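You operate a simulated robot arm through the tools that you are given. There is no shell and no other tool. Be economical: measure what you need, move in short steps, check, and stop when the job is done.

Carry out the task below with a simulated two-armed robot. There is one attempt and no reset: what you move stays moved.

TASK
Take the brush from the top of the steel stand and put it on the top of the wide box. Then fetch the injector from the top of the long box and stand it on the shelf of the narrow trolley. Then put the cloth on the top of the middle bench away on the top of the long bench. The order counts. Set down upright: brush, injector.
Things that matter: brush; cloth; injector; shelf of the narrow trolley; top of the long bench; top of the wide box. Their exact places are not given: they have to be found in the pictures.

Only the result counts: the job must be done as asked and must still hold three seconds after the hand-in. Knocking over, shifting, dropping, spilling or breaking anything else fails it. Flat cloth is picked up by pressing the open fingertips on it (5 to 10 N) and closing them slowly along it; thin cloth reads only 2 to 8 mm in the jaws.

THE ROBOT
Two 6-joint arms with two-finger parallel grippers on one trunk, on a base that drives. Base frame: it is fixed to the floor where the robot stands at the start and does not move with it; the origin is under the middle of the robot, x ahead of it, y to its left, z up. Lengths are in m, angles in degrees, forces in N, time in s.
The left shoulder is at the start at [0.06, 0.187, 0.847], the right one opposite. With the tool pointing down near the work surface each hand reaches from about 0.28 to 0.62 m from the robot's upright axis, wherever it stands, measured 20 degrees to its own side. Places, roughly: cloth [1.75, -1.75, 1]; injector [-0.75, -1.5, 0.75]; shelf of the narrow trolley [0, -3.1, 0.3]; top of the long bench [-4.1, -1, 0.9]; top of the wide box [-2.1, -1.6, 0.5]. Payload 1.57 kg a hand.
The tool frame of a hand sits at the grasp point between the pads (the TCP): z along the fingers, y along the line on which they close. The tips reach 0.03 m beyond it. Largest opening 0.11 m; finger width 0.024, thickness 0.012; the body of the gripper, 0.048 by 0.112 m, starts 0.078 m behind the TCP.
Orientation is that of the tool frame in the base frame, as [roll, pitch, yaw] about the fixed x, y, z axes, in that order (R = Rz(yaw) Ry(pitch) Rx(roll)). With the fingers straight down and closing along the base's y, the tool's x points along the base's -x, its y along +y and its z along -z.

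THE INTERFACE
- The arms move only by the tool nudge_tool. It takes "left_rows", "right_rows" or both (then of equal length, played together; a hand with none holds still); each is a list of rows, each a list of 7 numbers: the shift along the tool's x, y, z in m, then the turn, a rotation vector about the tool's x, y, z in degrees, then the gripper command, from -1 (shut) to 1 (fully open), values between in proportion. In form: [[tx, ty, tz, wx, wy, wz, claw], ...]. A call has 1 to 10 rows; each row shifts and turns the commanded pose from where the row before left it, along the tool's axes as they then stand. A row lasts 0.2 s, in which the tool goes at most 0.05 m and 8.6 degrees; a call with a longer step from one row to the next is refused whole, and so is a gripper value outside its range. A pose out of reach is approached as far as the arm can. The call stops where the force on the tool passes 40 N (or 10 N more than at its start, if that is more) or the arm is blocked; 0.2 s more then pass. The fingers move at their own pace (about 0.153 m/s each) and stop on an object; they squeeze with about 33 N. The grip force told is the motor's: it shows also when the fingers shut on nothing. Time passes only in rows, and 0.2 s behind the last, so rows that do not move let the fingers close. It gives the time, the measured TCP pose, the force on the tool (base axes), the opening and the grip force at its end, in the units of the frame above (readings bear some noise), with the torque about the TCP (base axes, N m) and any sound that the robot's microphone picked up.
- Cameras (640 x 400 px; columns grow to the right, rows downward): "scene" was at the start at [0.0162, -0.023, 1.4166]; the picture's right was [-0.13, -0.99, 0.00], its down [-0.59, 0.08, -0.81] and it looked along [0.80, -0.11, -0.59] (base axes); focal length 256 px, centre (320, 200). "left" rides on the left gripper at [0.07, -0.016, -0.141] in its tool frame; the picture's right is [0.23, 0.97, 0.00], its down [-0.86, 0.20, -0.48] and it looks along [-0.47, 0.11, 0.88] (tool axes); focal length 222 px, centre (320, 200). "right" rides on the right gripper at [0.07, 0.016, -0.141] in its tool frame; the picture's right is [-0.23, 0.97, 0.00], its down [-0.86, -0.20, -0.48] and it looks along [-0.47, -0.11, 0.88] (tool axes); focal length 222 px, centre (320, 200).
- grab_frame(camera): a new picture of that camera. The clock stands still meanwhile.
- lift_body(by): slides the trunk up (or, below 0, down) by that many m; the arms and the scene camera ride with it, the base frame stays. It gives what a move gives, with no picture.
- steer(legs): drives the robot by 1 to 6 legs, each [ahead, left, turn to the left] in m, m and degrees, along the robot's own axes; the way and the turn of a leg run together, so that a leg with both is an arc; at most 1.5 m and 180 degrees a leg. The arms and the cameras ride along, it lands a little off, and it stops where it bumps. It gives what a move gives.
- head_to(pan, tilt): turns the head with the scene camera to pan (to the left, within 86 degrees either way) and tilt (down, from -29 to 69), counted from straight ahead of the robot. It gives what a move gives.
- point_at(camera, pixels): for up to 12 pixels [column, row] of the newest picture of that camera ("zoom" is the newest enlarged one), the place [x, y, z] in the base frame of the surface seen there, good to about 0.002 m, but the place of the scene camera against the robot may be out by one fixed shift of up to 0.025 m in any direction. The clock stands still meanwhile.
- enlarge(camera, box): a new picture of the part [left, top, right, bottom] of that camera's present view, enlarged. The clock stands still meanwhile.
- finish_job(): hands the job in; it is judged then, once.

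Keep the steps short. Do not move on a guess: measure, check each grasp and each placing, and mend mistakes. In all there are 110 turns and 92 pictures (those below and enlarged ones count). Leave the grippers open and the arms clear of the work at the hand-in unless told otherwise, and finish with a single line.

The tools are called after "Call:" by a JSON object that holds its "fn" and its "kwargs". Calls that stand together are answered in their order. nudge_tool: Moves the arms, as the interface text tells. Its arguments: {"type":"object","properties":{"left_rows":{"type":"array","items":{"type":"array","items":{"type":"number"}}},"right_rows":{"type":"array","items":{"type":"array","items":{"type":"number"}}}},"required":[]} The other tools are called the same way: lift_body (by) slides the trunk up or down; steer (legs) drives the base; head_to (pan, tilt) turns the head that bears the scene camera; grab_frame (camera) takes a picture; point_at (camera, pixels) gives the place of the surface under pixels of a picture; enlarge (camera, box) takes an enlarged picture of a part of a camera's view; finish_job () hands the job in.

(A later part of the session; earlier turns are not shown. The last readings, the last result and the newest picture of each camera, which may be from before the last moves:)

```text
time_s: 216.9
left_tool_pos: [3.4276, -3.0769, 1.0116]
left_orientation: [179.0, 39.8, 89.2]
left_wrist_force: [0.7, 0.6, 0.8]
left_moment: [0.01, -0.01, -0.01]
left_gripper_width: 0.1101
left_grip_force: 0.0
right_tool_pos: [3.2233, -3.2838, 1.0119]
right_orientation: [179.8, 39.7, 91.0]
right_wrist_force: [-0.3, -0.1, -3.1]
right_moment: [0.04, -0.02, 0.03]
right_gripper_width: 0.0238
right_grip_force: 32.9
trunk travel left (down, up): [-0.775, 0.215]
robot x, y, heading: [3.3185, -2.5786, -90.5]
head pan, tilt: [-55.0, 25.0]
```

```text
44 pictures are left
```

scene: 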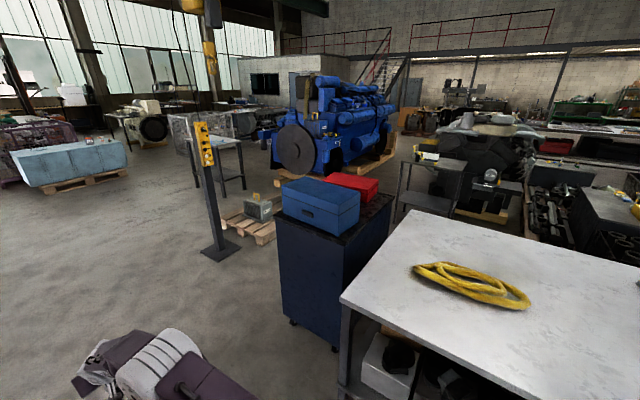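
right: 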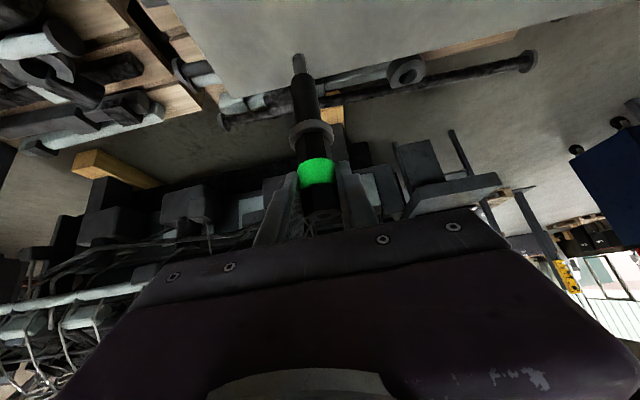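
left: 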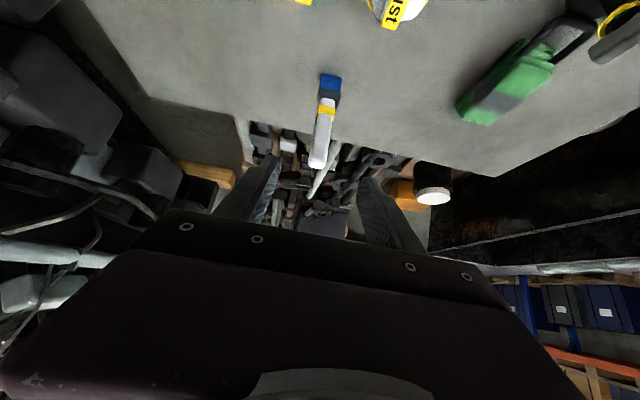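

Call:
{"fn": "point_at", "kwargs": {"camera": "scene", "pixels": [[292, 322], [330, 350], [220, 250], [240, 245], [225, 215], [262, 243], [275, 225], [398, 205], [455, 205], [405, 160], [465, 165], [440, 205]]}}

Call:
{"fn": "enlarge", "kwargs": {"camera": "scene", "box": [360, 120, 560, 245]}}

Call:
{"fn": "point_at", "kwargs": {"camera": "scene", "pixels": [[435, 290], [600, 370], [470, 285], [346, 295], [530, 240], [450, 205], [425, 205], [470, 215], [520, 200], [245, 185], [190, 195], [385, 215]]}}

```text
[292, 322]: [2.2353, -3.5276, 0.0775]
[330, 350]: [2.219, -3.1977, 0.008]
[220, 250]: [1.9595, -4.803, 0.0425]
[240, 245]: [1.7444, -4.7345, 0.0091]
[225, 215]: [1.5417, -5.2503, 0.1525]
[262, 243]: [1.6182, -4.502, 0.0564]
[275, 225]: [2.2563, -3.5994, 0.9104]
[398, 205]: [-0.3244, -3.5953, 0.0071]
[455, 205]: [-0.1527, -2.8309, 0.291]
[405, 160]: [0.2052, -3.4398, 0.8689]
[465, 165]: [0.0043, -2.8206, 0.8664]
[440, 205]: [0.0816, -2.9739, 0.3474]
```

```text
3.20 times, centred on (460, 182) of scene
```

zoom: 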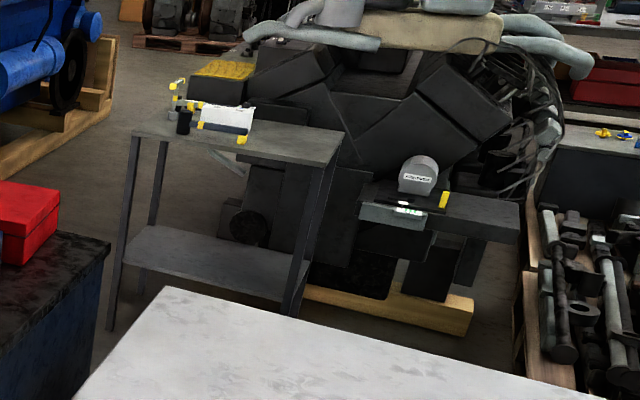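

```text
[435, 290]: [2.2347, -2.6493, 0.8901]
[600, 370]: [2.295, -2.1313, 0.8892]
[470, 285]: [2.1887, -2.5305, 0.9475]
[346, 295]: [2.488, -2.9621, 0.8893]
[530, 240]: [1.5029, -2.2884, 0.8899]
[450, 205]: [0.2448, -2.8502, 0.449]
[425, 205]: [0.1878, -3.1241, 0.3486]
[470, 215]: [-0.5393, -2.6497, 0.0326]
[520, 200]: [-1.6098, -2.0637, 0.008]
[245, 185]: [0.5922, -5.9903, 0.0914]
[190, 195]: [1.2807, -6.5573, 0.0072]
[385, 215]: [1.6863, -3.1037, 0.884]
```

The trolley's empty shelf (z≈0.34) is open from the east. I go south to y≈−4.03, turn to face −x, drive through the gap between cabinet (y −3.6) and pallet (y −4.5), and look.

Call:
{"fn": "steer", "kwargs": {"legs": [[1.45, 0, 0], [0, 0, -89.5]]}}

Call:
{"fn": "head_to", "kwargs": {"pan": 0, "tilt": 35}}

Call:
{"fn": "grab_frame", "kwargs": {"camera": "scene"}}

```text
time_s: 227.8
left_tool_pos: [2.8144, -4.1344, 1.0116]
left_orientation: [179.0, 39.8, 0.3]
left_wrist_force: [0.5, 0.5, 0.1]
left_moment: [0.01, 0.03, 0.02]
left_gripper_width: 0.1102
left_grip_force: 0.1
right_tool_pos: [2.6045, -3.9332, 1.0117]
right_orientation: [179.9, 39.7, 2.0]
right_wrist_force: [0.4, 0.0, -3.4]
right_moment: [-0.02, -0.02, -0.03]
right_gripper_width: 0.0235
right_grip_force: 32.6
trunk travel left (down, up): [-0.775, 0.215]
robot x, y, heading: [3.3122, -4.0147, -178.9]
head pan, tilt: [-55.0, 25.0]
```

```text
time_s: 229.0
left_tool_pos: [2.8139, -4.133, 1.0104]
left_orientation: [179.0, 39.8, 0.5]
left_wrist_force: [0.4, 0.6, -0.5]
left_moment: [0.02, 0.02, 0.01]
left_gripper_width: 0.1102
left_grip_force: 0.1
right_tool_pos: [2.6045, -3.9326, 1.0122]
right_orientation: [179.9, 39.7, 2.0]
right_wrist_force: [-0.3, -0.2, -4.1]
right_moment: [0.05, -0.03, -0.04]
right_gripper_width: 0.0237
right_grip_force: 32.9
trunk travel left (down, up): [-0.775, 0.215]
robot x, y, heading: [3.3143, -4.0194, -179.1]
head pan, tilt: [0.0, 35.0]
```

```text
42 pictures are left
```

scene: 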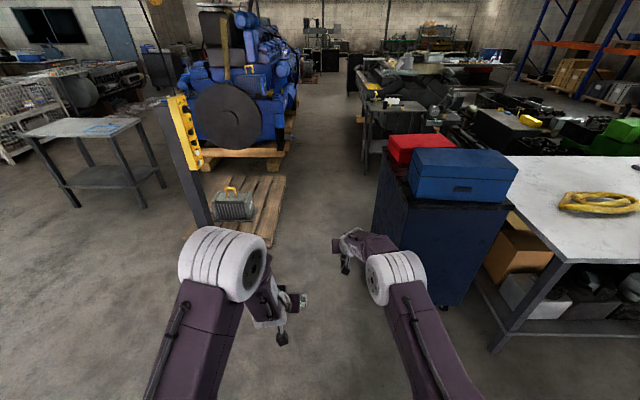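

Call:
{"fn": "point_at", "kwargs": {"camera": "scene", "pixels": [[212, 222], [285, 180], [272, 225], [375, 225], [388, 255], [378, 185], [410, 205], [364, 165], [395, 165], [330, 150], [510, 180], [282, 240]]}}

```text
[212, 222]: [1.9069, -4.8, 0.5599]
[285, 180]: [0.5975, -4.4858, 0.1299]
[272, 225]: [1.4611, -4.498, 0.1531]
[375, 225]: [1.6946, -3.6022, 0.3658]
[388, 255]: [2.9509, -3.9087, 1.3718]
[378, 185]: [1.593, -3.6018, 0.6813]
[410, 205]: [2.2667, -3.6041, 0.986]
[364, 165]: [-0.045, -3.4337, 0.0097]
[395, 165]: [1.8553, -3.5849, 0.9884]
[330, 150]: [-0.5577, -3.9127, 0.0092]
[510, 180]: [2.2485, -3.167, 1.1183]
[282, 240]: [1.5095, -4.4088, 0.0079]
```

Gap center y≈−4.04; I drive through to x≈0.98 then strafe right to y≈−3.24, and look at the trolley.

Call:
{"fn": "steer", "kwargs": {"legs": [[1.17, 0.0, -0.9], [1.17, 0, 0], [0, -0.8, 0]]}}

Call:
{"fn": "head_to", "kwargs": {"pan": 0, "tilt": 45}}

Call:
{"fn": "grab_frame", "kwargs": {"camera": "scene"}}

```text
time_s: 244.5
left_tool_pos: [0.467, -3.3357, 1.0104]
left_orientation: [179.0, 39.8, -0.4]
left_wrist_force: [0.5, 0.4, 1.5]
left_moment: [0.0, 0.02, -0.03]
left_gripper_width: 0.1103
left_grip_force: 0.1
right_tool_pos: [0.2593, -3.1318, 1.0117]
right_orientation: [179.8, 39.6, 1.2]
right_wrist_force: [-0.2, 0.3, -2.7]
right_moment: [0.01, -0.05, 0.03]
right_gripper_width: 0.0237
right_grip_force: 33.0
trunk travel left (down, up): [-0.775, 0.215]
robot x, y, heading: [0.9669, -3.2288, -180.2]
head pan, tilt: [0.0, 35.0]
```

```text
time_s: 245.2
left_tool_pos: [0.4668, -3.3357, 1.0102]
left_orientation: [179.0, 39.8, -0.4]
left_wrist_force: [0.2, 0.4, 0.8]
left_moment: [-0.03, -0.03, 0.05]
left_gripper_width: 0.1102
left_grip_force: 0.1
right_tool_pos: [0.259, -3.1315, 1.0119]
right_orientation: [179.9, 39.8, 1.2]
right_wrist_force: [0.0, -0.2, -3.3]
right_moment: [0.01, -0.02, -0.02]
right_gripper_width: 0.0236
right_grip_force: 32.6
trunk travel left (down, up): [-0.775, 0.215]
robot x, y, heading: [0.9682, -3.2234, -180.2]
head pan, tilt: [0.0, 45.0]
```

```text
41 pictures are left
```

scene: 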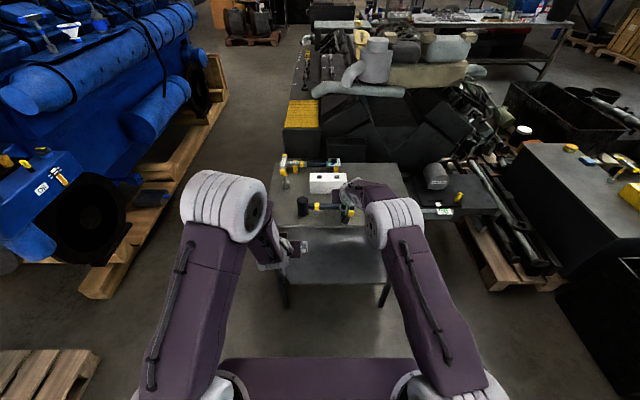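

Call:
{"fn": "point_at", "kwargs": {"camera": "scene", "pixels": [[330, 255], [330, 230], [310, 278], [375, 278], [300, 245], [383, 250], [285, 222], [365, 220], [283, 295], [384, 300], [335, 278], [330, 222]]}}

Call:
{"fn": "enlarge", "kwargs": {"camera": "scene", "box": [240, 150, 420, 310]}}

```text
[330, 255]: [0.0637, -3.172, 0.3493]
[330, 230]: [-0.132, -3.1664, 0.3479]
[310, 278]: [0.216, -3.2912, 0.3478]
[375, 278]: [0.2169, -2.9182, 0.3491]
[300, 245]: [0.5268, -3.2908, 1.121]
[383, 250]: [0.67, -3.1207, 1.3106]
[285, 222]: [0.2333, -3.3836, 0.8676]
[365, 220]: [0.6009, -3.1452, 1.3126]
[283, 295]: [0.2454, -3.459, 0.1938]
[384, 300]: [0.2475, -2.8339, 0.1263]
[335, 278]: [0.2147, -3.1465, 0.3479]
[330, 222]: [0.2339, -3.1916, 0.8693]
```

```text
2.50 times, centred on (330, 230) of scene
```

zoom: 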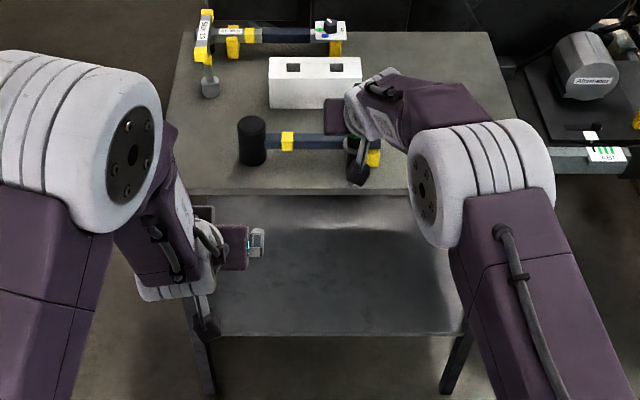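

Shelf true z≈0.34, front edge x≈0.24, y −3.44…−2.84. I back off 0.15 m, lower the trunk 0.49 m, and look before driving the hand in under the top.

Call:
{"fn": "steer", "kwargs": {"legs": [[-0.15, 0, 0.2]]}}

Call:
{"fn": "lift_body", "kwargs": {"by": -0.49}}

Call:
{"fn": "grab_frame", "kwargs": {"camera": "right"}}

Call:
{"fn": "grab_frame", "kwargs": {"camera": "scene"}}

```text
time_s: 246.6
left_tool_pos: [0.614, -3.3374, 1.0103]
left_orientation: [179.1, 39.6, -0.3]
left_wrist_force: [-1.1, 0.1, -0.4]
left_moment: [0.01, 0.01, -0.01]
left_gripper_width: 0.1098
left_grip_force: 0.2
right_tool_pos: [0.4068, -3.1344, 1.0115]
right_orientation: [179.8, 39.5, 1.3]
right_wrist_force: [0.4, -0.1, -2.6]
right_moment: [0.02, -0.03, 0.04]
right_gripper_width: 0.0238
right_grip_force: 32.3
trunk travel left (down, up): [-0.775, 0.215]
robot x, y, heading: [1.1175, -3.228, -180.2]
head pan, tilt: [0.0, 45.0]
```

```text
refused: -0.49 is not a number from -0.4 to 0.4
```

```text
39 pictures are left
```

right: 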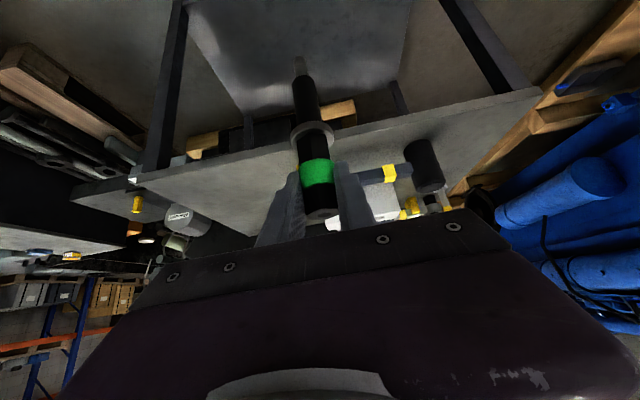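

```text
38 pictures are left
```

scene: 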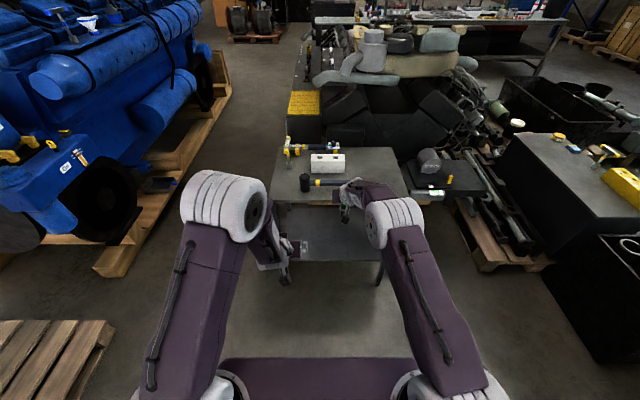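

The lift must be in smaller pieces. I measure shelf and tip with the wrist camera, then lower in two steps.

Call:
{"fn": "point_at", "kwargs": {"camera": "right", "pixels": [[240, 50], [370, 60], [230, 90], [200, 190], [299, 60], [306, 100], [312, 145], [270, 165], [190, 170]]}}

Call:
{"fn": "lift_body", "kwargs": {"by": -0.39}}

Call:
{"fn": "lift_body", "kwargs": {"by": -0.1}}

Call:
{"fn": "grab_frame", "kwargs": {"camera": "right"}}

```text
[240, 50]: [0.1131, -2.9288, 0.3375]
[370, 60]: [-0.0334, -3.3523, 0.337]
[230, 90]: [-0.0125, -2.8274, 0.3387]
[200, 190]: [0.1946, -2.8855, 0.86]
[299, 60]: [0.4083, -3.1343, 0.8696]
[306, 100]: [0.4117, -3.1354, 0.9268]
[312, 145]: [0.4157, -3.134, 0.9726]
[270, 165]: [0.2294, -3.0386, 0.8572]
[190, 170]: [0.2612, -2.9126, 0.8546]
```

```text
time_s: 250.3
left_tool_pos: [0.6165, -3.3373, 0.6212]
left_orientation: [179.1, 39.8, -0.3]
left_wrist_force: [0.9, 0.2, 0.0]
left_moment: [0.02, 0.0, -0.02]
left_gripper_width: 0.1099
left_grip_force: 0.1
right_tool_pos: [0.41, -3.1329, 0.6215]
right_orientation: [179.9, 39.6, 1.3]
right_wrist_force: [-0.4, 0.7, -2.4]
right_moment: [-0.02, -0.04, 0.02]
right_gripper_width: 0.0235
right_grip_force: 33.3
trunk travel left (down, up): [-0.385, 0.605]
robot x, y, heading: [1.1162, -3.2256, -179.8]
head pan, tilt: [0.0, 45.0]
```

```text
time_s: 251.6
left_tool_pos: [0.6165, -3.3371, 0.5203]
left_orientation: [179.0, 39.8, -0.4]
left_wrist_force: [-0.3, 0.6, 0.2]
left_moment: [-0.04, 0.0, -0.01]
left_gripper_width: 0.1101
left_grip_force: 0.0
right_tool_pos: [0.4084, -3.1339, 0.5218]
right_orientation: [179.9, 39.6, 1.2]
right_wrist_force: [0.1, -0.1, -3.8]
right_moment: [0.0, 0.01, 0.0]
right_gripper_width: 0.0237
right_grip_force: 33.1
trunk travel left (down, up): [-0.285, 0.705]
robot x, y, heading: [1.1169, -3.222, -179.7]
head pan, tilt: [0.0, 45.0]
```

```text
37 pictures are left
```

right: 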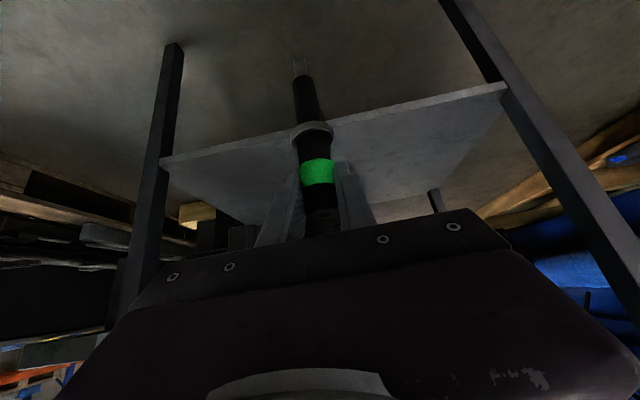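

Shelf z=0.3375; tip now at 0.378, 4 cm above it. I drive ahead 0.3 m to bring it over the shelf.

Call:
{"fn": "steer", "kwargs": {"legs": [[0.15, 0, 0]]}}

Call:
{"fn": "steer", "kwargs": {"legs": [[0.15, 0, 0]]}}

Call:
{"fn": "grab_frame", "kwargs": {"camera": "right"}}

Call:
{"fn": "grab_frame", "kwargs": {"camera": "scene"}}

```text
time_s: 253.0
left_tool_pos: [0.4655, -3.3374, 0.5195]
left_orientation: [179.1, 39.7, -0.3]
left_wrist_force: [0.4, -0.4, 0.2]
left_moment: [0.01, 0.0, 0.04]
left_gripper_width: 0.1103
left_grip_force: 0.0
right_tool_pos: [0.2585, -3.1339, 0.5215]
right_orientation: [179.9, 39.6, 1.3]
right_wrist_force: [-0.2, -0.3, -1.9]
right_moment: [-0.02, -0.03, -0.06]
right_gripper_width: 0.024
right_grip_force: 32.7
trunk travel left (down, up): [-0.285, 0.705]
robot x, y, heading: [0.963, -3.2256, -179.8]
head pan, tilt: [0.0, 45.0]
```

```text
time_s: 254.4
left_tool_pos: [0.3148, -3.3392, 0.5203]
left_orientation: [179.0, 39.7, -0.3]
left_wrist_force: [-0.5, -1.0, -0.3]
left_moment: [0.01, 0.01, -0.02]
left_gripper_width: 0.1098
left_grip_force: 0.0
right_tool_pos: [0.1093, -3.1364, 0.5208]
right_orientation: [-180.0, 39.6, 1.5]
right_wrist_force: [0.8, -0.7, -3.5]
right_moment: [0.0, -0.04, 0.01]
right_gripper_width: 0.024
right_grip_force: 33.0
trunk travel left (down, up): [-0.285, 0.705]
robot x, y, heading: [0.8178, -3.2257, -180.0]
head pan, tilt: [0.0, 45.0]
```

```text
36 pictures are left
```

right: 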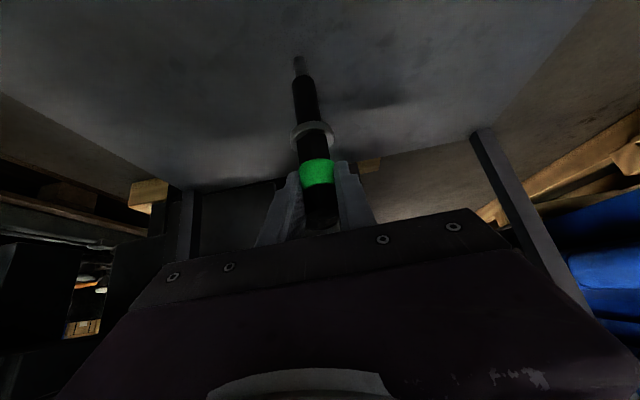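

```text
35 pictures are left
```

scene: 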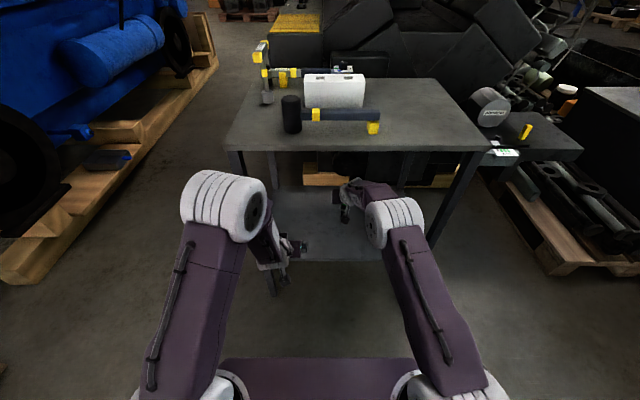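

The injector is over the shelf. I check its lean via points before setting down.

Call:
{"fn": "point_at", "kwargs": {"camera": "right", "pixels": [[306, 100], [309, 118], [304, 85], [299, 66], [319, 172], [321, 195], [250, 50], [350, 60]]}}

Call:
{"fn": "enlarge", "kwargs": {"camera": "right", "box": [250, 40, 390, 240]}}

Call:
{"fn": "point_at", "kwargs": {"camera": "zoom", "pixels": [[255, 145], [285, 145], [282, 150], [288, 200]]}}

```text
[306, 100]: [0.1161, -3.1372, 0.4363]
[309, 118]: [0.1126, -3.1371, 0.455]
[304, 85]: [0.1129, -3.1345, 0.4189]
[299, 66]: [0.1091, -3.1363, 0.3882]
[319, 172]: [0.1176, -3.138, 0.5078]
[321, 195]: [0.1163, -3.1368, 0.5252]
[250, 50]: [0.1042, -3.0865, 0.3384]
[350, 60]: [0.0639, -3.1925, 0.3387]
```

```text
2.00 times, centred on (320, 140) of right
```

zoom: 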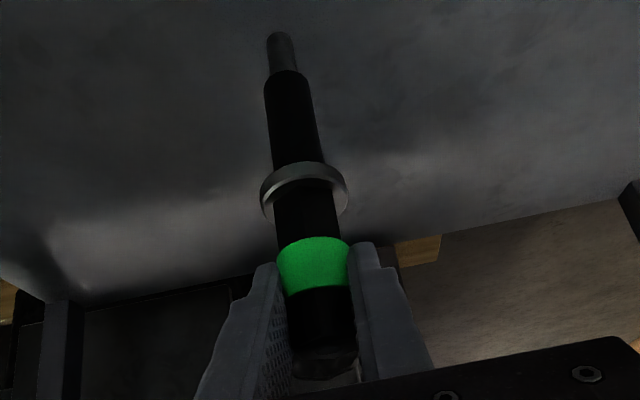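

```text
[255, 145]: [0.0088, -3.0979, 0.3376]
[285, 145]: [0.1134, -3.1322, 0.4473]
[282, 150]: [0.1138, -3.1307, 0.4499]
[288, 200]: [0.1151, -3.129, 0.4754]
```

Upright. Descend 0.034 m then in 1–2 mm steps.

Call:
{"fn": "nudge_tool", "kwargs": {"right_rows": [[0.0064, 0, 0.0077, 0, 0, 0, -1], [0.0064, 0, 0.0077, 0, 0, 0, -1], [0.0064, 0, 0.0077, 0, 0, 0, -1], [0.0032, 0, 0.0038, 0, 0, 0, -1], [0, 0, 0, 0, 0, 0, -1]]}}

Call:
{"fn": "nudge_tool", "kwargs": {"right_rows": [[0.0013, 0, 0.0015, 0, 0, 0, -1], [0, 0, 0, 0, 0, 0, -1]]}}

Call:
{"fn": "nudge_tool", "kwargs": {"right_rows": [[0.0013, 0, 0.0015, 0, 0, 0, -1], [0, 0, 0, 0, 0, 0, -1]]}}

```text
time_s: 255.6
left_tool_pos: [0.3169, -3.3389, 0.5218]
left_orientation: [178.9, 39.8, -0.2]
left_wrist_force: [-0.6, 0.0, -0.2]
left_moment: [0.0, 0.02, -0.01]
left_gripper_width: 0.11
left_grip_force: 0.0
right_tool_pos: [0.109, -3.1357, 0.485]
right_orientation: [179.9, 39.8, 1.4]
right_wrist_force: [-0.5, -0.4, -2.4]
right_moment: [-0.02, -0.01, 0.0]
right_gripper_width: 0.024
right_grip_force: 33.2
trunk travel left (down, up): [-0.285, 0.705]
robot x, y, heading: [0.8165, -3.23, -180.0]
head pan, tilt: [0.0, 45.0]
```

```text
time_s: 256.2
left_tool_pos: [0.3164, -3.3391, 0.5206]
left_orientation: [179.0, 39.9, -0.3]
left_wrist_force: [-1.1, -0.1, 0.0]
left_moment: [-0.02, -0.03, -0.02]
left_gripper_width: 0.1102
left_grip_force: 0.0
right_tool_pos: [0.1094, -3.136, 0.4863]
right_orientation: [179.8, 39.9, 1.4]
right_wrist_force: [0.4, -0.3, 2.7]
right_moment: [0.06, -0.1, -0.03]
right_gripper_width: 0.0237
right_grip_force: 33.7
trunk travel left (down, up): [-0.285, 0.705]
robot x, y, heading: [0.8141, -3.2279, -180.0]
head pan, tilt: [0.0, 45.0]
```

```text
time_s: 256.8
left_tool_pos: [0.3177, -3.3385, 0.5224]
left_orientation: [178.9, 40.0, -0.3]
left_wrist_force: [0.0, 0.0, 0.7]
left_moment: [0.01, -0.01, 0.02]
left_gripper_width: 0.1097
left_grip_force: 0.0
right_tool_pos: [0.1106, -3.1359, 0.4848]
right_orientation: [179.9, 40.0, 1.2]
right_wrist_force: [2.6, 2.0, 13.0]
right_moment: [0.25, -0.33, -0.02]
right_gripper_width: 0.0235
right_grip_force: 33.2
trunk travel left (down, up): [-0.285, 0.705]
robot x, y, heading: [0.8155, -3.2268, -179.9]
head pan, tilt: [0.0, 45.0]
```

Contact. I ease up ~1.5 mm and release very gradually.

Call:
{"fn": "nudge_tool", "kwargs": {"right_rows": [[-0.001, 0, -0.0012, 0, 0, 0, -1], [0, 0, 0, 0, 0, 0, -0.62], [0, 0, 0, 0, 0, 0, -0.56], [0, 0, 0, 0, 0, 0, -0.52], [0, 0, 0, 0, 0, 0, -0.48], [0, 0, 0, 0, 0, 0, -0.4], [0, 0, 0, 0, 0, 0, -0.2], [0, 0, 0, 0, 0, 0, 0.2], [0, 0, 0, 0, 0, 0, 0.2]]}}

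Call:
{"fn": "enlarge", "kwargs": {"camera": "right", "box": [230, 40, 410, 240]}}

```text
time_s: 258.8
left_tool_pos: [0.3168, -3.3387, 0.5205]
left_orientation: [179.0, 39.7, -0.3]
left_wrist_force: [-0.1, -0.5, 0.8]
left_moment: [0.04, 0.02, 0.0]
left_gripper_width: 0.11
left_grip_force: 0.0
right_tool_pos: [0.1086, -3.136, 0.485]
right_orientation: [179.9, 39.8, 1.4]
right_wrist_force: [-0.5, 0.2, 0.5]
right_moment: [-0.02, 0.03, -0.02]
right_gripper_width: 0.0658
right_grip_force: 0.0
trunk travel left (down, up): [-0.285, 0.705]
robot x, y, heading: [0.8133, -3.2266, -179.8]
head pan, tilt: [0.0, 45.0]
```

```text
2.00 times, centred on (320, 140) of right
```

zoom: 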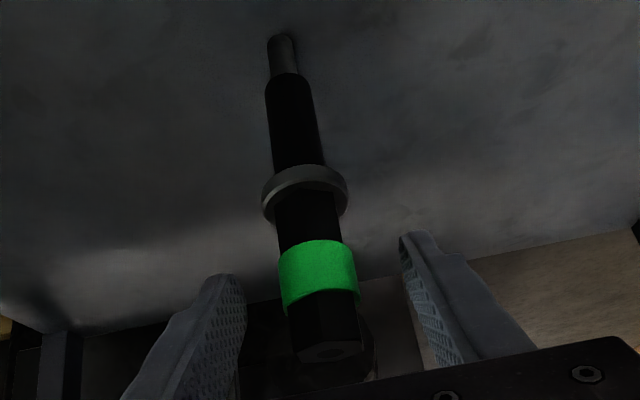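

It stands free. I retract along the tool axis and drive back.

Call:
{"fn": "nudge_tool", "kwargs": {"right_rows": [[0, 0, -0.02, 0, 0, 0, 0.2], [0, 0, -0.03, 0, 0, 0, 0.2], [0, 0, -0.03, 0, 0, 0, 0.2], [0, 0, -0.03, 0, 0, 0, 0.2], [0, 0, 0, 0, 0, 0, 0.2]]}}

Call:
{"fn": "steer", "kwargs": {"legs": [[-0.28, 0, 0]]}}

Call:
{"fn": "grab_frame", "kwargs": {"camera": "right"}}

```text
time_s: 260.0
left_tool_pos: [0.3176, -3.3396, 0.5211]
left_orientation: [179.0, 39.8, -0.3]
left_wrist_force: [0.0, 0.5, 0.1]
left_moment: [-0.02, 0.0, 0.05]
left_gripper_width: 0.1099
left_grip_force: 0.0
right_tool_pos: [0.1795, -3.1337, 0.5698]
right_orientation: [180.0, 39.8, 1.4]
right_wrist_force: [-0.9, 0.0, -0.5]
right_moment: [-0.04, 0.0, -0.03]
right_gripper_width: 0.0661
right_grip_force: 0.0
trunk travel left (down, up): [-0.285, 0.705]
robot x, y, heading: [0.814, -3.2275, -179.6]
head pan, tilt: [0.0, 45.0]
```

```text
time_s: 261.9
left_tool_pos: [0.5995, -3.3366, 0.5214]
left_orientation: [179.1, 39.8, -0.2]
left_wrist_force: [-0.5, 0.0, -0.4]
left_moment: [0.01, -0.01, 0.0]
left_gripper_width: 0.1099
left_grip_force: 0.0
right_tool_pos: [0.4627, -3.1325, 0.5703]
right_orientation: [179.9, 39.6, 1.3]
right_wrist_force: [-0.1, -0.5, 0.3]
right_moment: [-0.02, -0.02, -0.02]
right_gripper_width: 0.0659
right_grip_force: 0.0
trunk travel left (down, up): [-0.285, 0.705]
robot x, y, heading: [1.1035, -3.2255, -179.8]
head pan, tilt: [0.0, 45.0]
```

```text
32 pictures are left
```

right: 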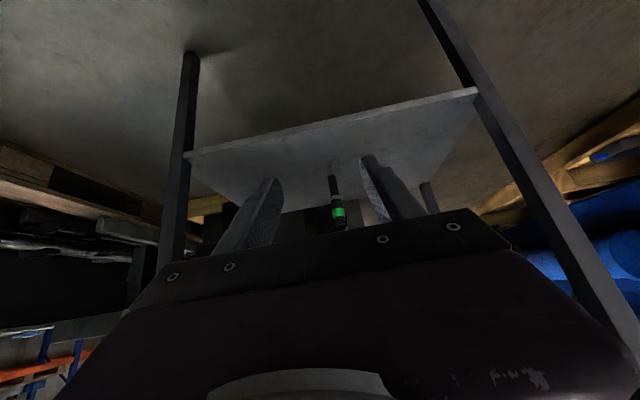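

Injector stands on the shelf. Next the cloth: I raise the trunk, turn right to face the middle bench and look.

Call:
{"fn": "lift_body", "kwargs": {"by": 0.4}}

Call:
{"fn": "lift_body", "kwargs": {"by": 0.28}}

Call:
{"fn": "steer", "kwargs": {"legs": [[0, 0, -90]]}}

Call:
{"fn": "head_to", "kwargs": {"pan": -30, "tilt": 30}}

Call:
{"fn": "grab_frame", "kwargs": {"camera": "scene"}}

```text
time_s: 265.8
left_tool_pos: [0.5997, -3.337, 0.92]
left_orientation: [179.0, 39.8, -0.3]
left_wrist_force: [-0.5, 0.9, -0.1]
left_moment: [-0.01, 0.04, -0.02]
left_gripper_width: 0.1099
left_grip_force: 0.2
right_tool_pos: [0.4626, -3.1329, 0.9688]
right_orientation: [179.9, 39.6, 1.3]
right_wrist_force: [0.1, -0.1, 0.0]
right_moment: [-0.02, 0.0, -0.01]
right_gripper_width: 0.0656
right_grip_force: 0.1
trunk travel left (down, up): [-0.685, 0.305]
robot x, y, heading: [1.0954, -3.2291, -179.5]
head pan, tilt: [0.0, 45.0]
```

```text
time_s: 268.6
left_tool_pos: [0.5991, -3.3373, 1.2007]
left_orientation: [179.0, 39.8, -0.3]
left_wrist_force: [0.0, -0.1, -0.1]
left_moment: [-0.01, 0.0, -0.03]
left_gripper_width: 0.1099
left_grip_force: 0.0
right_tool_pos: [0.4627, -3.1314, 1.2494]
right_orientation: [179.9, 39.6, 1.2]
right_wrist_force: [0.2, 0.2, 0.7]
right_moment: [0.01, -0.02, -0.02]
right_gripper_width: 0.0659
right_grip_force: 0.0
trunk travel left (down, up): [-0.965, 0.025]
robot x, y, heading: [1.099, -3.2263, -179.8]
head pan, tilt: [0.0, 45.0]
```

```text
time_s: 272.9
left_tool_pos: [0.9918, -2.7269, 1.2027]
left_orientation: [179.0, 39.9, -90.9]
left_wrist_force: [0.0, -0.5, 0.2]
left_moment: [-0.01, -0.02, 0.01]
left_gripper_width: 0.1102
left_grip_force: 0.0
right_tool_pos: [1.1966, -2.5896, 1.2495]
right_orientation: [179.9, 39.8, -89.1]
right_wrist_force: [-0.2, -0.8, 0.0]
right_moment: [-0.01, 0.0, 0.03]
right_gripper_width: 0.0659
right_grip_force: 0.1
trunk travel left (down, up): [-0.965, 0.025]
robot x, y, heading: [1.0988, -3.2268, 89.3]
head pan, tilt: [0.0, 45.0]
```

```text
time_s: 273.8
left_tool_pos: [0.9907, -2.725, 1.2015]
left_orientation: [179.0, 39.8, -90.8]
left_wrist_force: [0.1, -0.4, -0.5]
left_moment: [0.01, 0.01, 0.02]
left_gripper_width: 0.11
left_grip_force: 0.0
right_tool_pos: [1.1977, -2.5895, 1.2502]
right_orientation: [180.0, 39.7, -89.1]
right_wrist_force: [0.0, -0.2, -0.2]
right_moment: [0.0, 0.02, 0.03]
right_gripper_width: 0.0659
right_grip_force: 0.2
trunk travel left (down, up): [-0.965, 0.025]
robot x, y, heading: [1.1005, -3.2252, 89.8]
head pan, tilt: [-30.0, 30.0]
```

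```text
31 pictures are left
```

scene: 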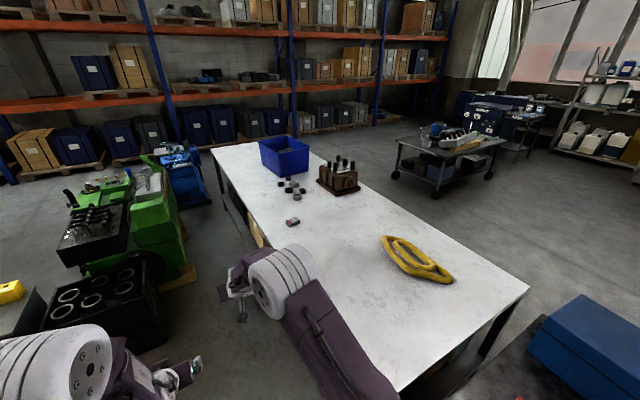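

The small greyish item at (292,221) looks like the cloth. I enlarge and measure it and the surroundings.

Call:
{"fn": "enlarge", "kwargs": {"camera": "scene", "box": [260, 160, 370, 240]}}

Call:
{"fn": "point_at", "kwargs": {"camera": "scene", "pixels": [[292, 221], [288, 224], [298, 219], [295, 226], [211, 150], [255, 245], [185, 275], [155, 265], [165, 330], [215, 300], [220, 200], [235, 240]]}}

```text
5.00 times, centred on (315, 200) of scene
```

zoom: 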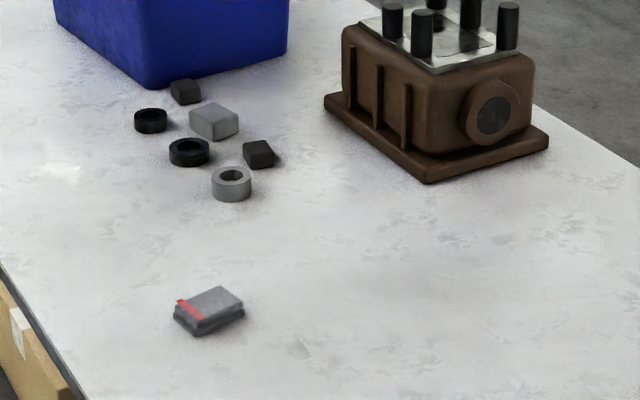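

```text
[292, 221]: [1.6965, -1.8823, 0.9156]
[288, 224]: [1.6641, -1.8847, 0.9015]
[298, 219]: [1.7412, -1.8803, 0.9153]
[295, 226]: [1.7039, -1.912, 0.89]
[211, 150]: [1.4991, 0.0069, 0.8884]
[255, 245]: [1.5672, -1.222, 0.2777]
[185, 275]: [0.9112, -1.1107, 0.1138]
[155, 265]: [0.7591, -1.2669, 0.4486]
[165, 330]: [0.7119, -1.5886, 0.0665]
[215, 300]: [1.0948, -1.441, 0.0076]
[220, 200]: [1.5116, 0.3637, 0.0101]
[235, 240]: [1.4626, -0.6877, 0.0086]
```

Cloth: a small folded pad at about (1.70, −1.88) on the bench (z 0.89–0.915). I go to (1.1, −2.05) facing east, with the left hand ahead of it.

Call:
{"fn": "steer", "kwargs": {"legs": [[0.65, 0, 0], [0, 0, -90], [0, 0.53, 0]]}}

Call:
{"fn": "head_to", "kwargs": {"pan": 10, "tilt": 50}}

Call:
{"fn": "grab_frame", "kwargs": {"camera": "scene"}}

Call:
{"fn": "grab_frame", "kwargs": {"camera": "left"}}

```text
time_s: 283.9
left_tool_pos: [1.6133, -1.951, 1.2022]
left_orientation: [178.9, 39.8, 178.2]
left_wrist_force: [0.2, 0.4, -0.4]
left_moment: [0.03, 0.02, 0.01]
left_gripper_width: 0.11
left_grip_force: 0.2
right_tool_pos: [1.7461, -2.1601, 1.2494]
right_orientation: [179.8, 39.7, 179.9]
right_wrist_force: [-0.4, -0.2, 0.1]
right_moment: [0.02, -0.01, 0.03]
right_gripper_width: 0.0661
right_grip_force: 0.1
trunk travel left (down, up): [-0.965, 0.025]
robot x, y, heading: [1.1133, -2.0497, -1.3]
head pan, tilt: [-30.0, 30.0]
```

```text
time_s: 285.0
left_tool_pos: [1.614, -1.9491, 1.2013]
left_orientation: [179.0, 39.8, 178.2]
left_wrist_force: [1.0, 0.1, -1.0]
left_moment: [0.0, -0.01, 0.01]
left_gripper_width: 0.1101
left_grip_force: 0.1
right_tool_pos: [1.7463, -2.1572, 1.2501]
right_orientation: [179.9, 39.6, 179.9]
right_wrist_force: [0.8, 0.0, 0.7]
right_moment: [0.0, -0.01, 0.01]
right_gripper_width: 0.0662
right_grip_force: 0.1
trunk travel left (down, up): [-0.965, 0.025]
robot x, y, heading: [1.1136, -2.0447, -1.0]
head pan, tilt: [10.0, 50.0]
```

```text
29 pictures are left
```

scene: 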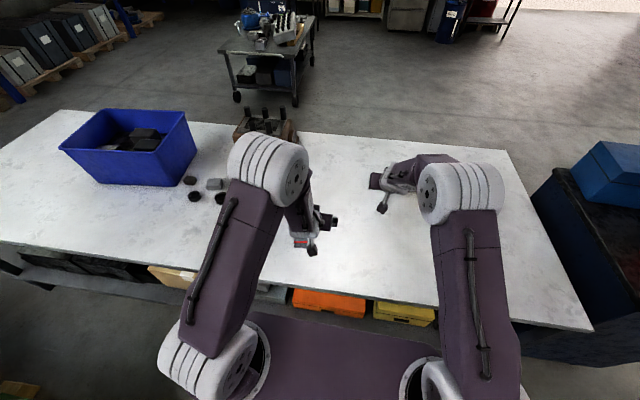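

```text
28 pictures are left
```

left: 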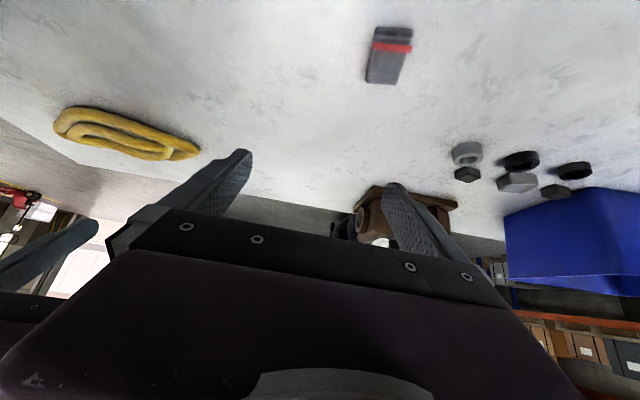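

Call:
{"fn": "enlarge", "kwargs": {"camera": "left", "box": [340, 10, 440, 100]}}

Call:
{"fn": "point_at", "kwargs": {"camera": "left", "pixels": [[374, 39], [411, 42], [402, 83], [367, 80], [389, 60], [376, 28], [412, 31], [392, 47], [355, 60], [425, 60]]}}

```text
4.44 times, centred on (390, 55) of left
```

zoom: 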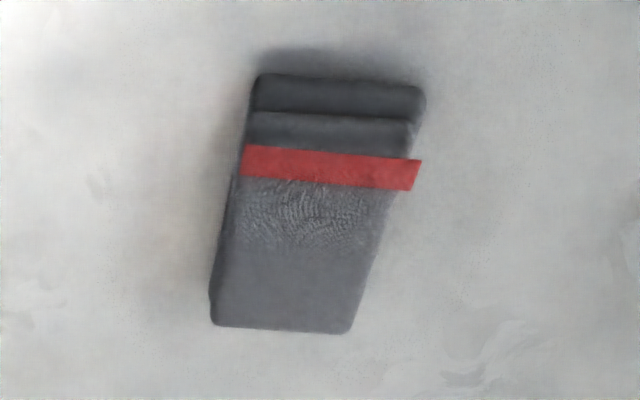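

```text
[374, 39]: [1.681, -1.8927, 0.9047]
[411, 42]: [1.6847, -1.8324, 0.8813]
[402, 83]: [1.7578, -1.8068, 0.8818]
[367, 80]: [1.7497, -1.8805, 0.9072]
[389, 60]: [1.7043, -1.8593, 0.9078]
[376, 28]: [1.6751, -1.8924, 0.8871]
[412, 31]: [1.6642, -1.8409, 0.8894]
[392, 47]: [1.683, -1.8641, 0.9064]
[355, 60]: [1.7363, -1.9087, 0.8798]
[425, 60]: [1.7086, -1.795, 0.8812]
```

The cloth pad: x 1.67–1.755, y −1.895…−1.835, 26 mm thick, turned about +10°. I lower the trunk 0.18, bring the left tool vertical, and yaw it to match.

Call:
{"fn": "lift_body", "kwargs": {"by": -0.18}}

Call:
{"fn": "nudge_tool", "kwargs": {"left_rows": [[0, 0, 0, 0, 8, 0, 1], [0, 0, 0, 0, 8, 0, 1], [0, 0, 0, 0, 8, 0, 1], [0, 0, 0, 0, 8, 0, 1], [0, 0, 0, 0, 7.8, 0, 1], [0, 0, 0, 0, 0, -6, 1], [0, 0, 0, 0, 0, -6, 1], [0, 0, 0, 0, 0, 0, 1]]}}

```text
time_s: 287.0
left_tool_pos: [1.6135, -1.9479, 1.0213]
left_orientation: [179.0, 39.8, 178.3]
left_wrist_force: [0.2, 0.2, 0.1]
left_moment: [-0.01, -0.05, -0.03]
left_gripper_width: 0.1102
left_grip_force: 0.1
right_tool_pos: [1.7457, -2.1575, 1.0707]
right_orientation: [179.9, 39.7, 179.9]
right_wrist_force: [0.2, 0.0, -0.2]
right_moment: [-0.03, 0.02, 0.0]
right_gripper_width: 0.066
right_grip_force: 0.1
trunk travel left (down, up): [-0.785, 0.205]
robot x, y, heading: [1.1115, -2.0508, -1.2]
head pan, tilt: [10.0, 50.0]
```

```text
time_s: 288.8
left_tool_pos: [1.6181, -1.928, 1.0228]
left_orientation: [177.7, 16.1, -167.7]
left_wrist_force: [0.3, -0.2, 0.6]
left_moment: [0.01, -0.02, -0.02]
left_gripper_width: 0.11
left_grip_force: 0.1
left hand out of reach, approached as far as the arm can: row 2, 3, 4
right_tool_pos: [1.7474, -2.1568, 1.069]
right_orientation: [179.9, 39.7, 179.9]
right_wrist_force: [0.6, -0.2, 0.2]
right_moment: [0.01, 0.02, 0.0]
right_gripper_width: 0.0661
right_grip_force: 0.1
trunk travel left (down, up): [-0.785, 0.205]
robot x, y, heading: [1.1156, -2.0461, -1.2]
head pan, tilt: [10.0, 50.0]
```

Partly reached (pitch 16°). I go down 5 cm and finish straightening.

Call:
{"fn": "nudge_tool", "kwargs": {"left_rows": [[0.011, 0, 0.038, 0, 0, 0, 1], [0, 0, 0, 2, 8, 0, 1], [0, 0, 0, 0, 8, 0, 1], [0, 0, 0, 0, 0, 0, 1]]}}

```text
time_s: 289.8
left_tool_pos: [1.6173, -1.9263, 0.9821]
left_orientation: [179.8, 0.0, -167.6]
left_wrist_force: [0.5, 0.0, -0.5]
left_moment: [0.02, 0.01, 0.0]
left_gripper_width: 0.11
left_grip_force: 0.1
right_tool_pos: [1.7461, -2.1575, 1.0697]
right_orientation: [179.8, 39.7, 180.0]
right_wrist_force: [0.2, -0.1, 0.6]
right_moment: [0.01, 0.0, 0.04]
right_gripper_width: 0.0659
right_grip_force: 0.1
trunk travel left (down, up): [-0.785, 0.205]
robot x, y, heading: [1.1104, -2.0455, -1.1]
head pan, tilt: [10.0, 50.0]
```

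Call:
{"fn": "nudge_tool", "kwargs": {"left_rows": [[-0.036, 0.014, 0, 0, 0, 0, 1], [-0.036, 0.014, 0, 0, 0, 0, 1], [-0.035, 0.0135, 0, 0, 0, 0, 1], [0, 0, 0, 0, 0, 0, 1]]}}

Call:
{"fn": "grab_frame", "kwargs": {"camera": "left"}}

```text
time_s: 290.8
left_tool_pos: [1.7117, -1.8601, 0.9832]
left_orientation: [179.7, 0.0, -167.6]
left_wrist_force: [0.0, -0.9, 0.4]
left_moment: [0.01, 0.0, -0.02]
left_gripper_width: 0.11
left_grip_force: 0.1
right_tool_pos: [1.7462, -2.1573, 1.0698]
right_orientation: [179.9, 39.7, 179.9]
right_wrist_force: [0.0, 0.0, -0.2]
right_moment: [0.01, 0.01, 0.01]
right_gripper_width: 0.0662
right_grip_force: 0.1
trunk travel left (down, up): [-0.785, 0.205]
robot x, y, heading: [1.1092, -2.0505, -1.3]
head pan, tilt: [10.0, 50.0]
```

```text
26 pictures are left
```

left: 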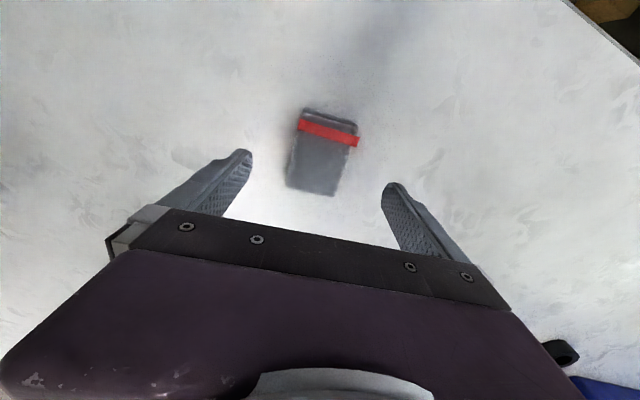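

Call:
{"fn": "point_at", "kwargs": {"camera": "left", "pixels": [[300, 122], [353, 134], [290, 182], [333, 192], [345, 160], [295, 150], [320, 155], [306, 110], [356, 124], [312, 188]]}}

```text
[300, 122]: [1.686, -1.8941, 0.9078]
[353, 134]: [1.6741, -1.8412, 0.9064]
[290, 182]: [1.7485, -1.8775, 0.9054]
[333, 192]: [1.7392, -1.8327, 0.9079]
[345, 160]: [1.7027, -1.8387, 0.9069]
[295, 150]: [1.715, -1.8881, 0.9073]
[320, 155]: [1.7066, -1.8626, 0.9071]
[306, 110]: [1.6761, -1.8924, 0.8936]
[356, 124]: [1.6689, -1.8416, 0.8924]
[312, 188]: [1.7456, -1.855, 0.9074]
```

Centred over the pad (52 mm wide). Descend to TCP z≈0.916 and close slowly.

Call:
{"fn": "nudge_tool", "kwargs": {"left_rows": [[0, 0, 0.03, 0, 0, 0, 1], [0, 0, 0.025, 0, 0, 0, 1], [0, 0, 0.008, 0, 0, 0, 1], [0, 0, 0.004, 0, 0, 0, 1], [0, 0, 0, 0, 0, 0, 1], [0, 0, 0, 0, 0, 0, 0.4], [0, 0, 0, 0, 0, 0, 0], [0, 0, 0, 0, 0, 0, -0.4], [0, 0, 0, 0, 0, 0, -1], [0, 0, 0, 0, 0, 0, -1]]}}

Call:
{"fn": "enlarge", "kwargs": {"camera": "left", "box": [220, 80, 420, 260]}}

```text
time_s: 293.0
left_tool_pos: [1.7094, -1.8602, 0.9165]
left_orientation: [179.8, 0.2, -167.5]
left_wrist_force: [0.8, 0.1, 0.2]
left_moment: [0.02, 0.0, -0.01]
left_gripper_width: 0.0603
left_grip_force: 32.9
left hand out of reach, approached as far as the arm can: row 2
right_tool_pos: [1.7471, -2.158, 1.0688]
right_orientation: [179.9, 39.7, 179.9]
right_wrist_force: [-0.7, -1.4, -0.1]
right_moment: [0.0, 0.03, 0.01]
right_gripper_width: 0.066
right_grip_force: 0.1
trunk travel left (down, up): [-0.785, 0.205]
robot x, y, heading: [1.1076, -2.05, -1.1]
head pan, tilt: [10.0, 50.0]
```

```text
2.22 times, centred on (320, 170) of left
```

zoom: 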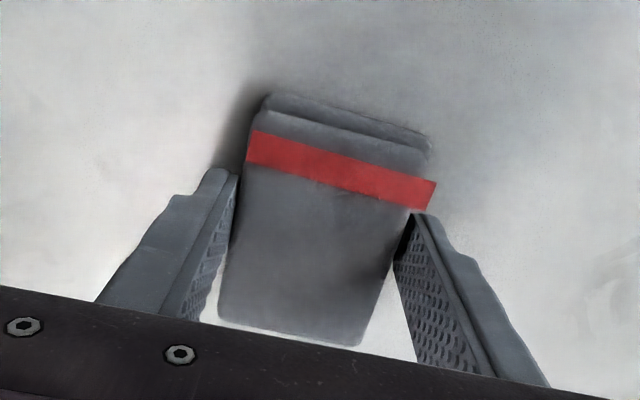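

Gripped at 60 mm, 33 N. Lift using the trunk and check.

Call:
{"fn": "lift_body", "kwargs": {"by": 0.2}}

Call:
{"fn": "grab_frame", "kwargs": {"camera": "left"}}

```text
time_s: 295.1
left_tool_pos: [1.7096, -1.8607, 1.1158]
left_orientation: [179.8, 0.1, -167.6]
left_wrist_force: [-0.5, 0.1, -0.4]
left_moment: [-0.01, 0.02, 0.03]
left_gripper_width: 0.0599
left_grip_force: 33.2
right_tool_pos: [1.7463, -2.1584, 1.27]
right_orientation: [179.9, 39.8, 179.8]
right_wrist_force: [0.8, 0.2, -1.3]
right_moment: [0.01, -0.02, -0.01]
right_gripper_width: 0.0659
right_grip_force: 0.0
trunk travel left (down, up): [-0.985, 0.005]
robot x, y, heading: [1.1109, -2.0504, -1.1]
head pan, tilt: [10.0, 50.0]
```

```text
24 pictures are left
```

left: 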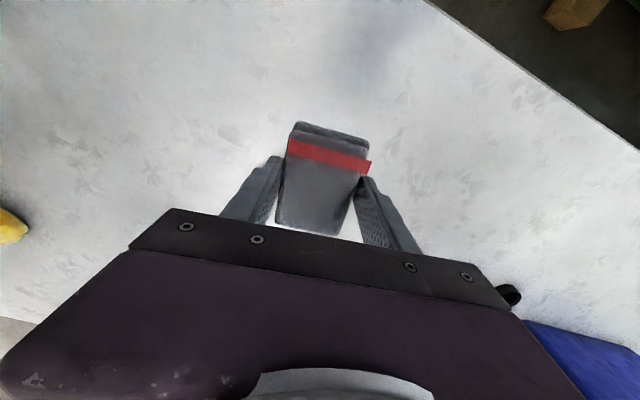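

Cloth is held. I return: strafe south, back off to x≈0.76, strafe to y≈−4.04, then drive east through the gap.

Call:
{"fn": "steer", "kwargs": {"legs": [[0, -0.53, 1.1], [-0.35, 0, 0], [0, -1.46, 0]]}}

Call:
{"fn": "head_to", "kwargs": {"pan": 0, "tilt": 30}}

Call:
{"fn": "grab_frame", "kwargs": {"camera": "scene"}}

```text
time_s: 306.9
left_tool_pos: [1.3467, -3.8353, 1.1164]
left_orientation: [179.7, 0.2, -166.3]
left_wrist_force: [0.2, 0.1, -0.9]
left_moment: [-0.01, 0.01, -0.01]
left_gripper_width: 0.0591
left_grip_force: 33.4
right_tool_pos: [1.3927, -4.1309, 1.2698]
right_orientation: [-180.0, 39.7, -178.8]
right_wrist_force: [0.0, -0.2, -0.1]
right_moment: [-0.01, 0.0, 0.0]
right_gripper_width: 0.0661
right_grip_force: 0.0
trunk travel left (down, up): [-0.985, 0.005]
robot x, y, heading: [0.7543, -4.0338, -0.2]
head pan, tilt: [10.0, 50.0]
```

```text
time_s: 307.8
left_tool_pos: [1.3475, -3.8359, 1.1157]
left_orientation: [179.7, 0.1, -166.3]
left_wrist_force: [0.9, 0.0, -0.5]
left_moment: [-0.02, 0.03, 0.0]
left_gripper_width: 0.0592
left_grip_force: 33.0
right_tool_pos: [1.3905, -4.1316, 1.2701]
right_orientation: [179.9, 39.8, -178.8]
right_wrist_force: [-0.9, 0.1, 0.0]
right_moment: [-0.02, 0.0, 0.03]
right_gripper_width: 0.066
right_grip_force: 0.1
trunk travel left (down, up): [-0.985, 0.005]
robot x, y, heading: [0.755, -4.0328, -0.1]
head pan, tilt: [0.0, 30.0]
```

```text
23 pictures are left
```

scene: 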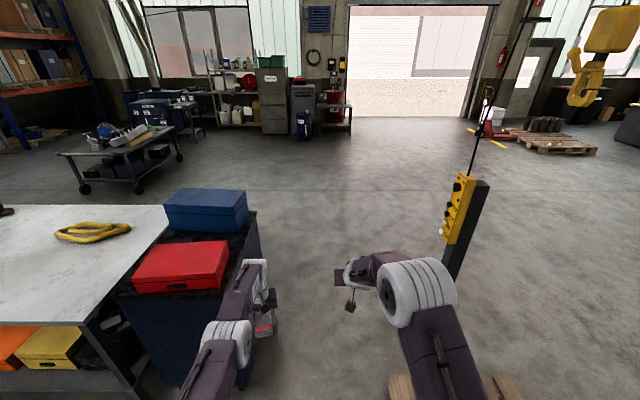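

Clear lane between cases and post. Drive east, turn north.

Call:
{"fn": "steer", "kwargs": {"legs": [[1.3, 0, 0], [1.25, 0, 0], [0, 0, 90], [1.45, 0, 0], [1.5, 0, 0], [1.45, 0, 0]]}}

Call:
{"fn": "steer", "kwargs": {"legs": [[1.45, 0, 0], [0, 0, 90]]}}

Call:
{"fn": "head_to", "kwargs": {"pan": 0, "tilt": 30}}

Call:
{"fn": "grab_frame", "kwargs": {"camera": "scene"}}

```text
time_s: 344.5
left_tool_pos: [3.0576, 0.9185, 1.1163]
left_orientation: [179.7, 0.3, -75.8]
left_wrist_force: [0.1, -0.8, -0.7]
left_moment: [-0.01, 0.01, -0.04]
left_gripper_width: 0.0593
left_grip_force: 32.9
right_tool_pos: [3.353, 0.9647, 1.2697]
right_orientation: [179.9, 39.7, -88.3]
right_wrist_force: [-0.7, -0.3, 0.6]
right_moment: [-0.02, 0.02, 0.01]
right_gripper_width: 0.0661
right_grip_force: 0.1
trunk travel left (down, up): [-0.985, 0.005]
robot x, y, heading: [3.2616, 0.3277, 90.4]
head pan, tilt: [0.0, 30.0]
```

```text
time_s: 355.5
left_tool_pos: [2.6657, 1.5599, 1.1163]
left_orientation: [179.7, 0.1, 14.6]
left_wrist_force: [0.3, 0.4, -0.6]
left_moment: [0.0, 0.01, -0.01]
left_gripper_width: 0.0593
left_grip_force: 33.3
right_tool_pos: [2.616, 1.8552, 1.2695]
right_orientation: [179.8, 39.7, 2.1]
right_wrist_force: [-0.2, 0.5, 0.0]
right_moment: [0.02, 0.03, -0.02]
right_gripper_width: 0.0661
right_grip_force: 0.0
trunk travel left (down, up): [-0.985, 0.005]
robot x, y, heading: [3.2565, 1.7719, -179.2]
head pan, tilt: [0.0, 30.0]
```

```text
time_s: 356.1
left_tool_pos: [2.6652, 1.561, 1.1174]
left_orientation: [179.7, 0.1, 14.6]
left_wrist_force: [-0.2, 0.6, -0.4]
left_moment: [-0.01, 0.01, 0.05]
left_gripper_width: 0.0593
left_grip_force: 33.0
right_tool_pos: [2.6167, 1.8545, 1.2689]
right_orientation: [179.8, 39.7, 2.1]
right_wrist_force: [-0.5, -0.7, 0.4]
right_moment: [-0.02, 0.0, 0.0]
right_gripper_width: 0.0662
right_grip_force: 0.1
trunk travel left (down, up): [-0.985, 0.005]
robot x, y, heading: [3.2572, 1.7723, -179.1]
head pan, tilt: [0.0, 30.0]
```

```text
22 pictures are left
```

scene: 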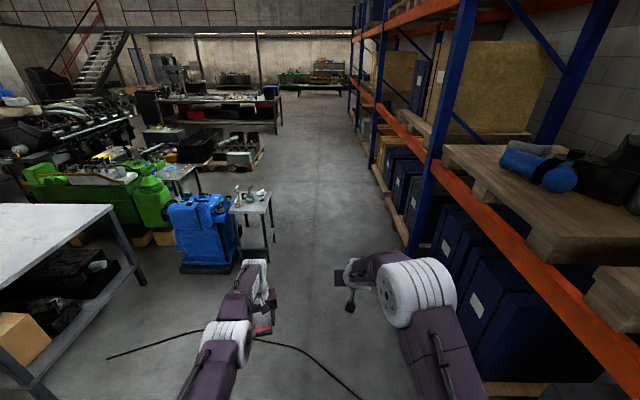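

Aisle is clear. Drive west about 5.9 m and look at the long bench.

Call:
{"fn": "steer", "kwargs": {"legs": [[1.5, 0, -0.9], [1.5, 0, 0], [1.5, 0, 0], [1.2, 0.3, 0]]}}

Call:
{"fn": "head_to", "kwargs": {"pan": 25, "tilt": 35}}

Call:
{"fn": "grab_frame", "kwargs": {"camera": "scene"}}

```text
time_s: 383.6
left_tool_pos: [-3.0541, 1.1128, 1.1181]
left_orientation: [179.7, 0.2, 15.8]
left_wrist_force: [-0.2, -0.4, -0.7]
left_moment: [-0.02, 0.02, -0.03]
left_gripper_width: 0.0592
left_grip_force: 33.3
right_tool_pos: [-3.1096, 1.4062, 1.27]
right_orientation: [179.9, 39.8, 3.3]
right_wrist_force: [-0.2, -0.6, 0.3]
right_moment: [-0.02, 0.0, 0.02]
right_gripper_width: 0.0657
right_grip_force: 0.1
trunk travel left (down, up): [-0.985, 0.005]
robot x, y, heading: [-2.4721, 1.3327, -177.9]
head pan, tilt: [0.0, 30.0]
```

```text
time_s: 384.5
left_tool_pos: [-3.056, 1.112, 1.1173]
left_orientation: [179.7, 0.2, 15.8]
left_wrist_force: [0.7, 0.4, -1.0]
left_moment: [0.01, 0.0, -0.02]
left_gripper_width: 0.0595
left_grip_force: 33.3
right_tool_pos: [-3.1094, 1.4054, 1.2684]
right_orientation: [179.9, 39.7, 3.3]
right_wrist_force: [0.3, -0.2, 0.2]
right_moment: [-0.01, 0.01, 0.0]
right_gripper_width: 0.0661
right_grip_force: 0.1
trunk travel left (down, up): [-0.985, 0.005]
robot x, y, heading: [-2.4672, 1.34, -178.0]
head pan, tilt: [25.0, 35.0]
```

```text
21 pictures are left
```

scene: 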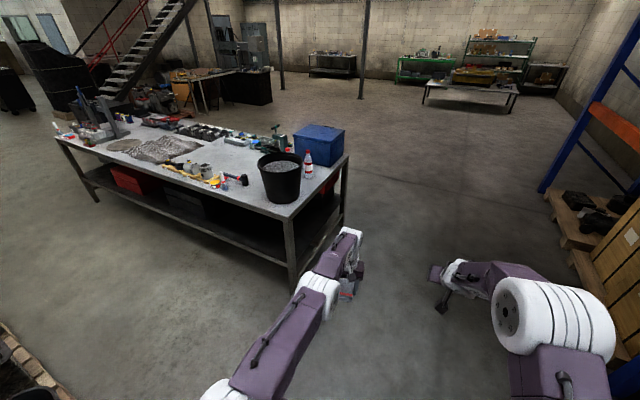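

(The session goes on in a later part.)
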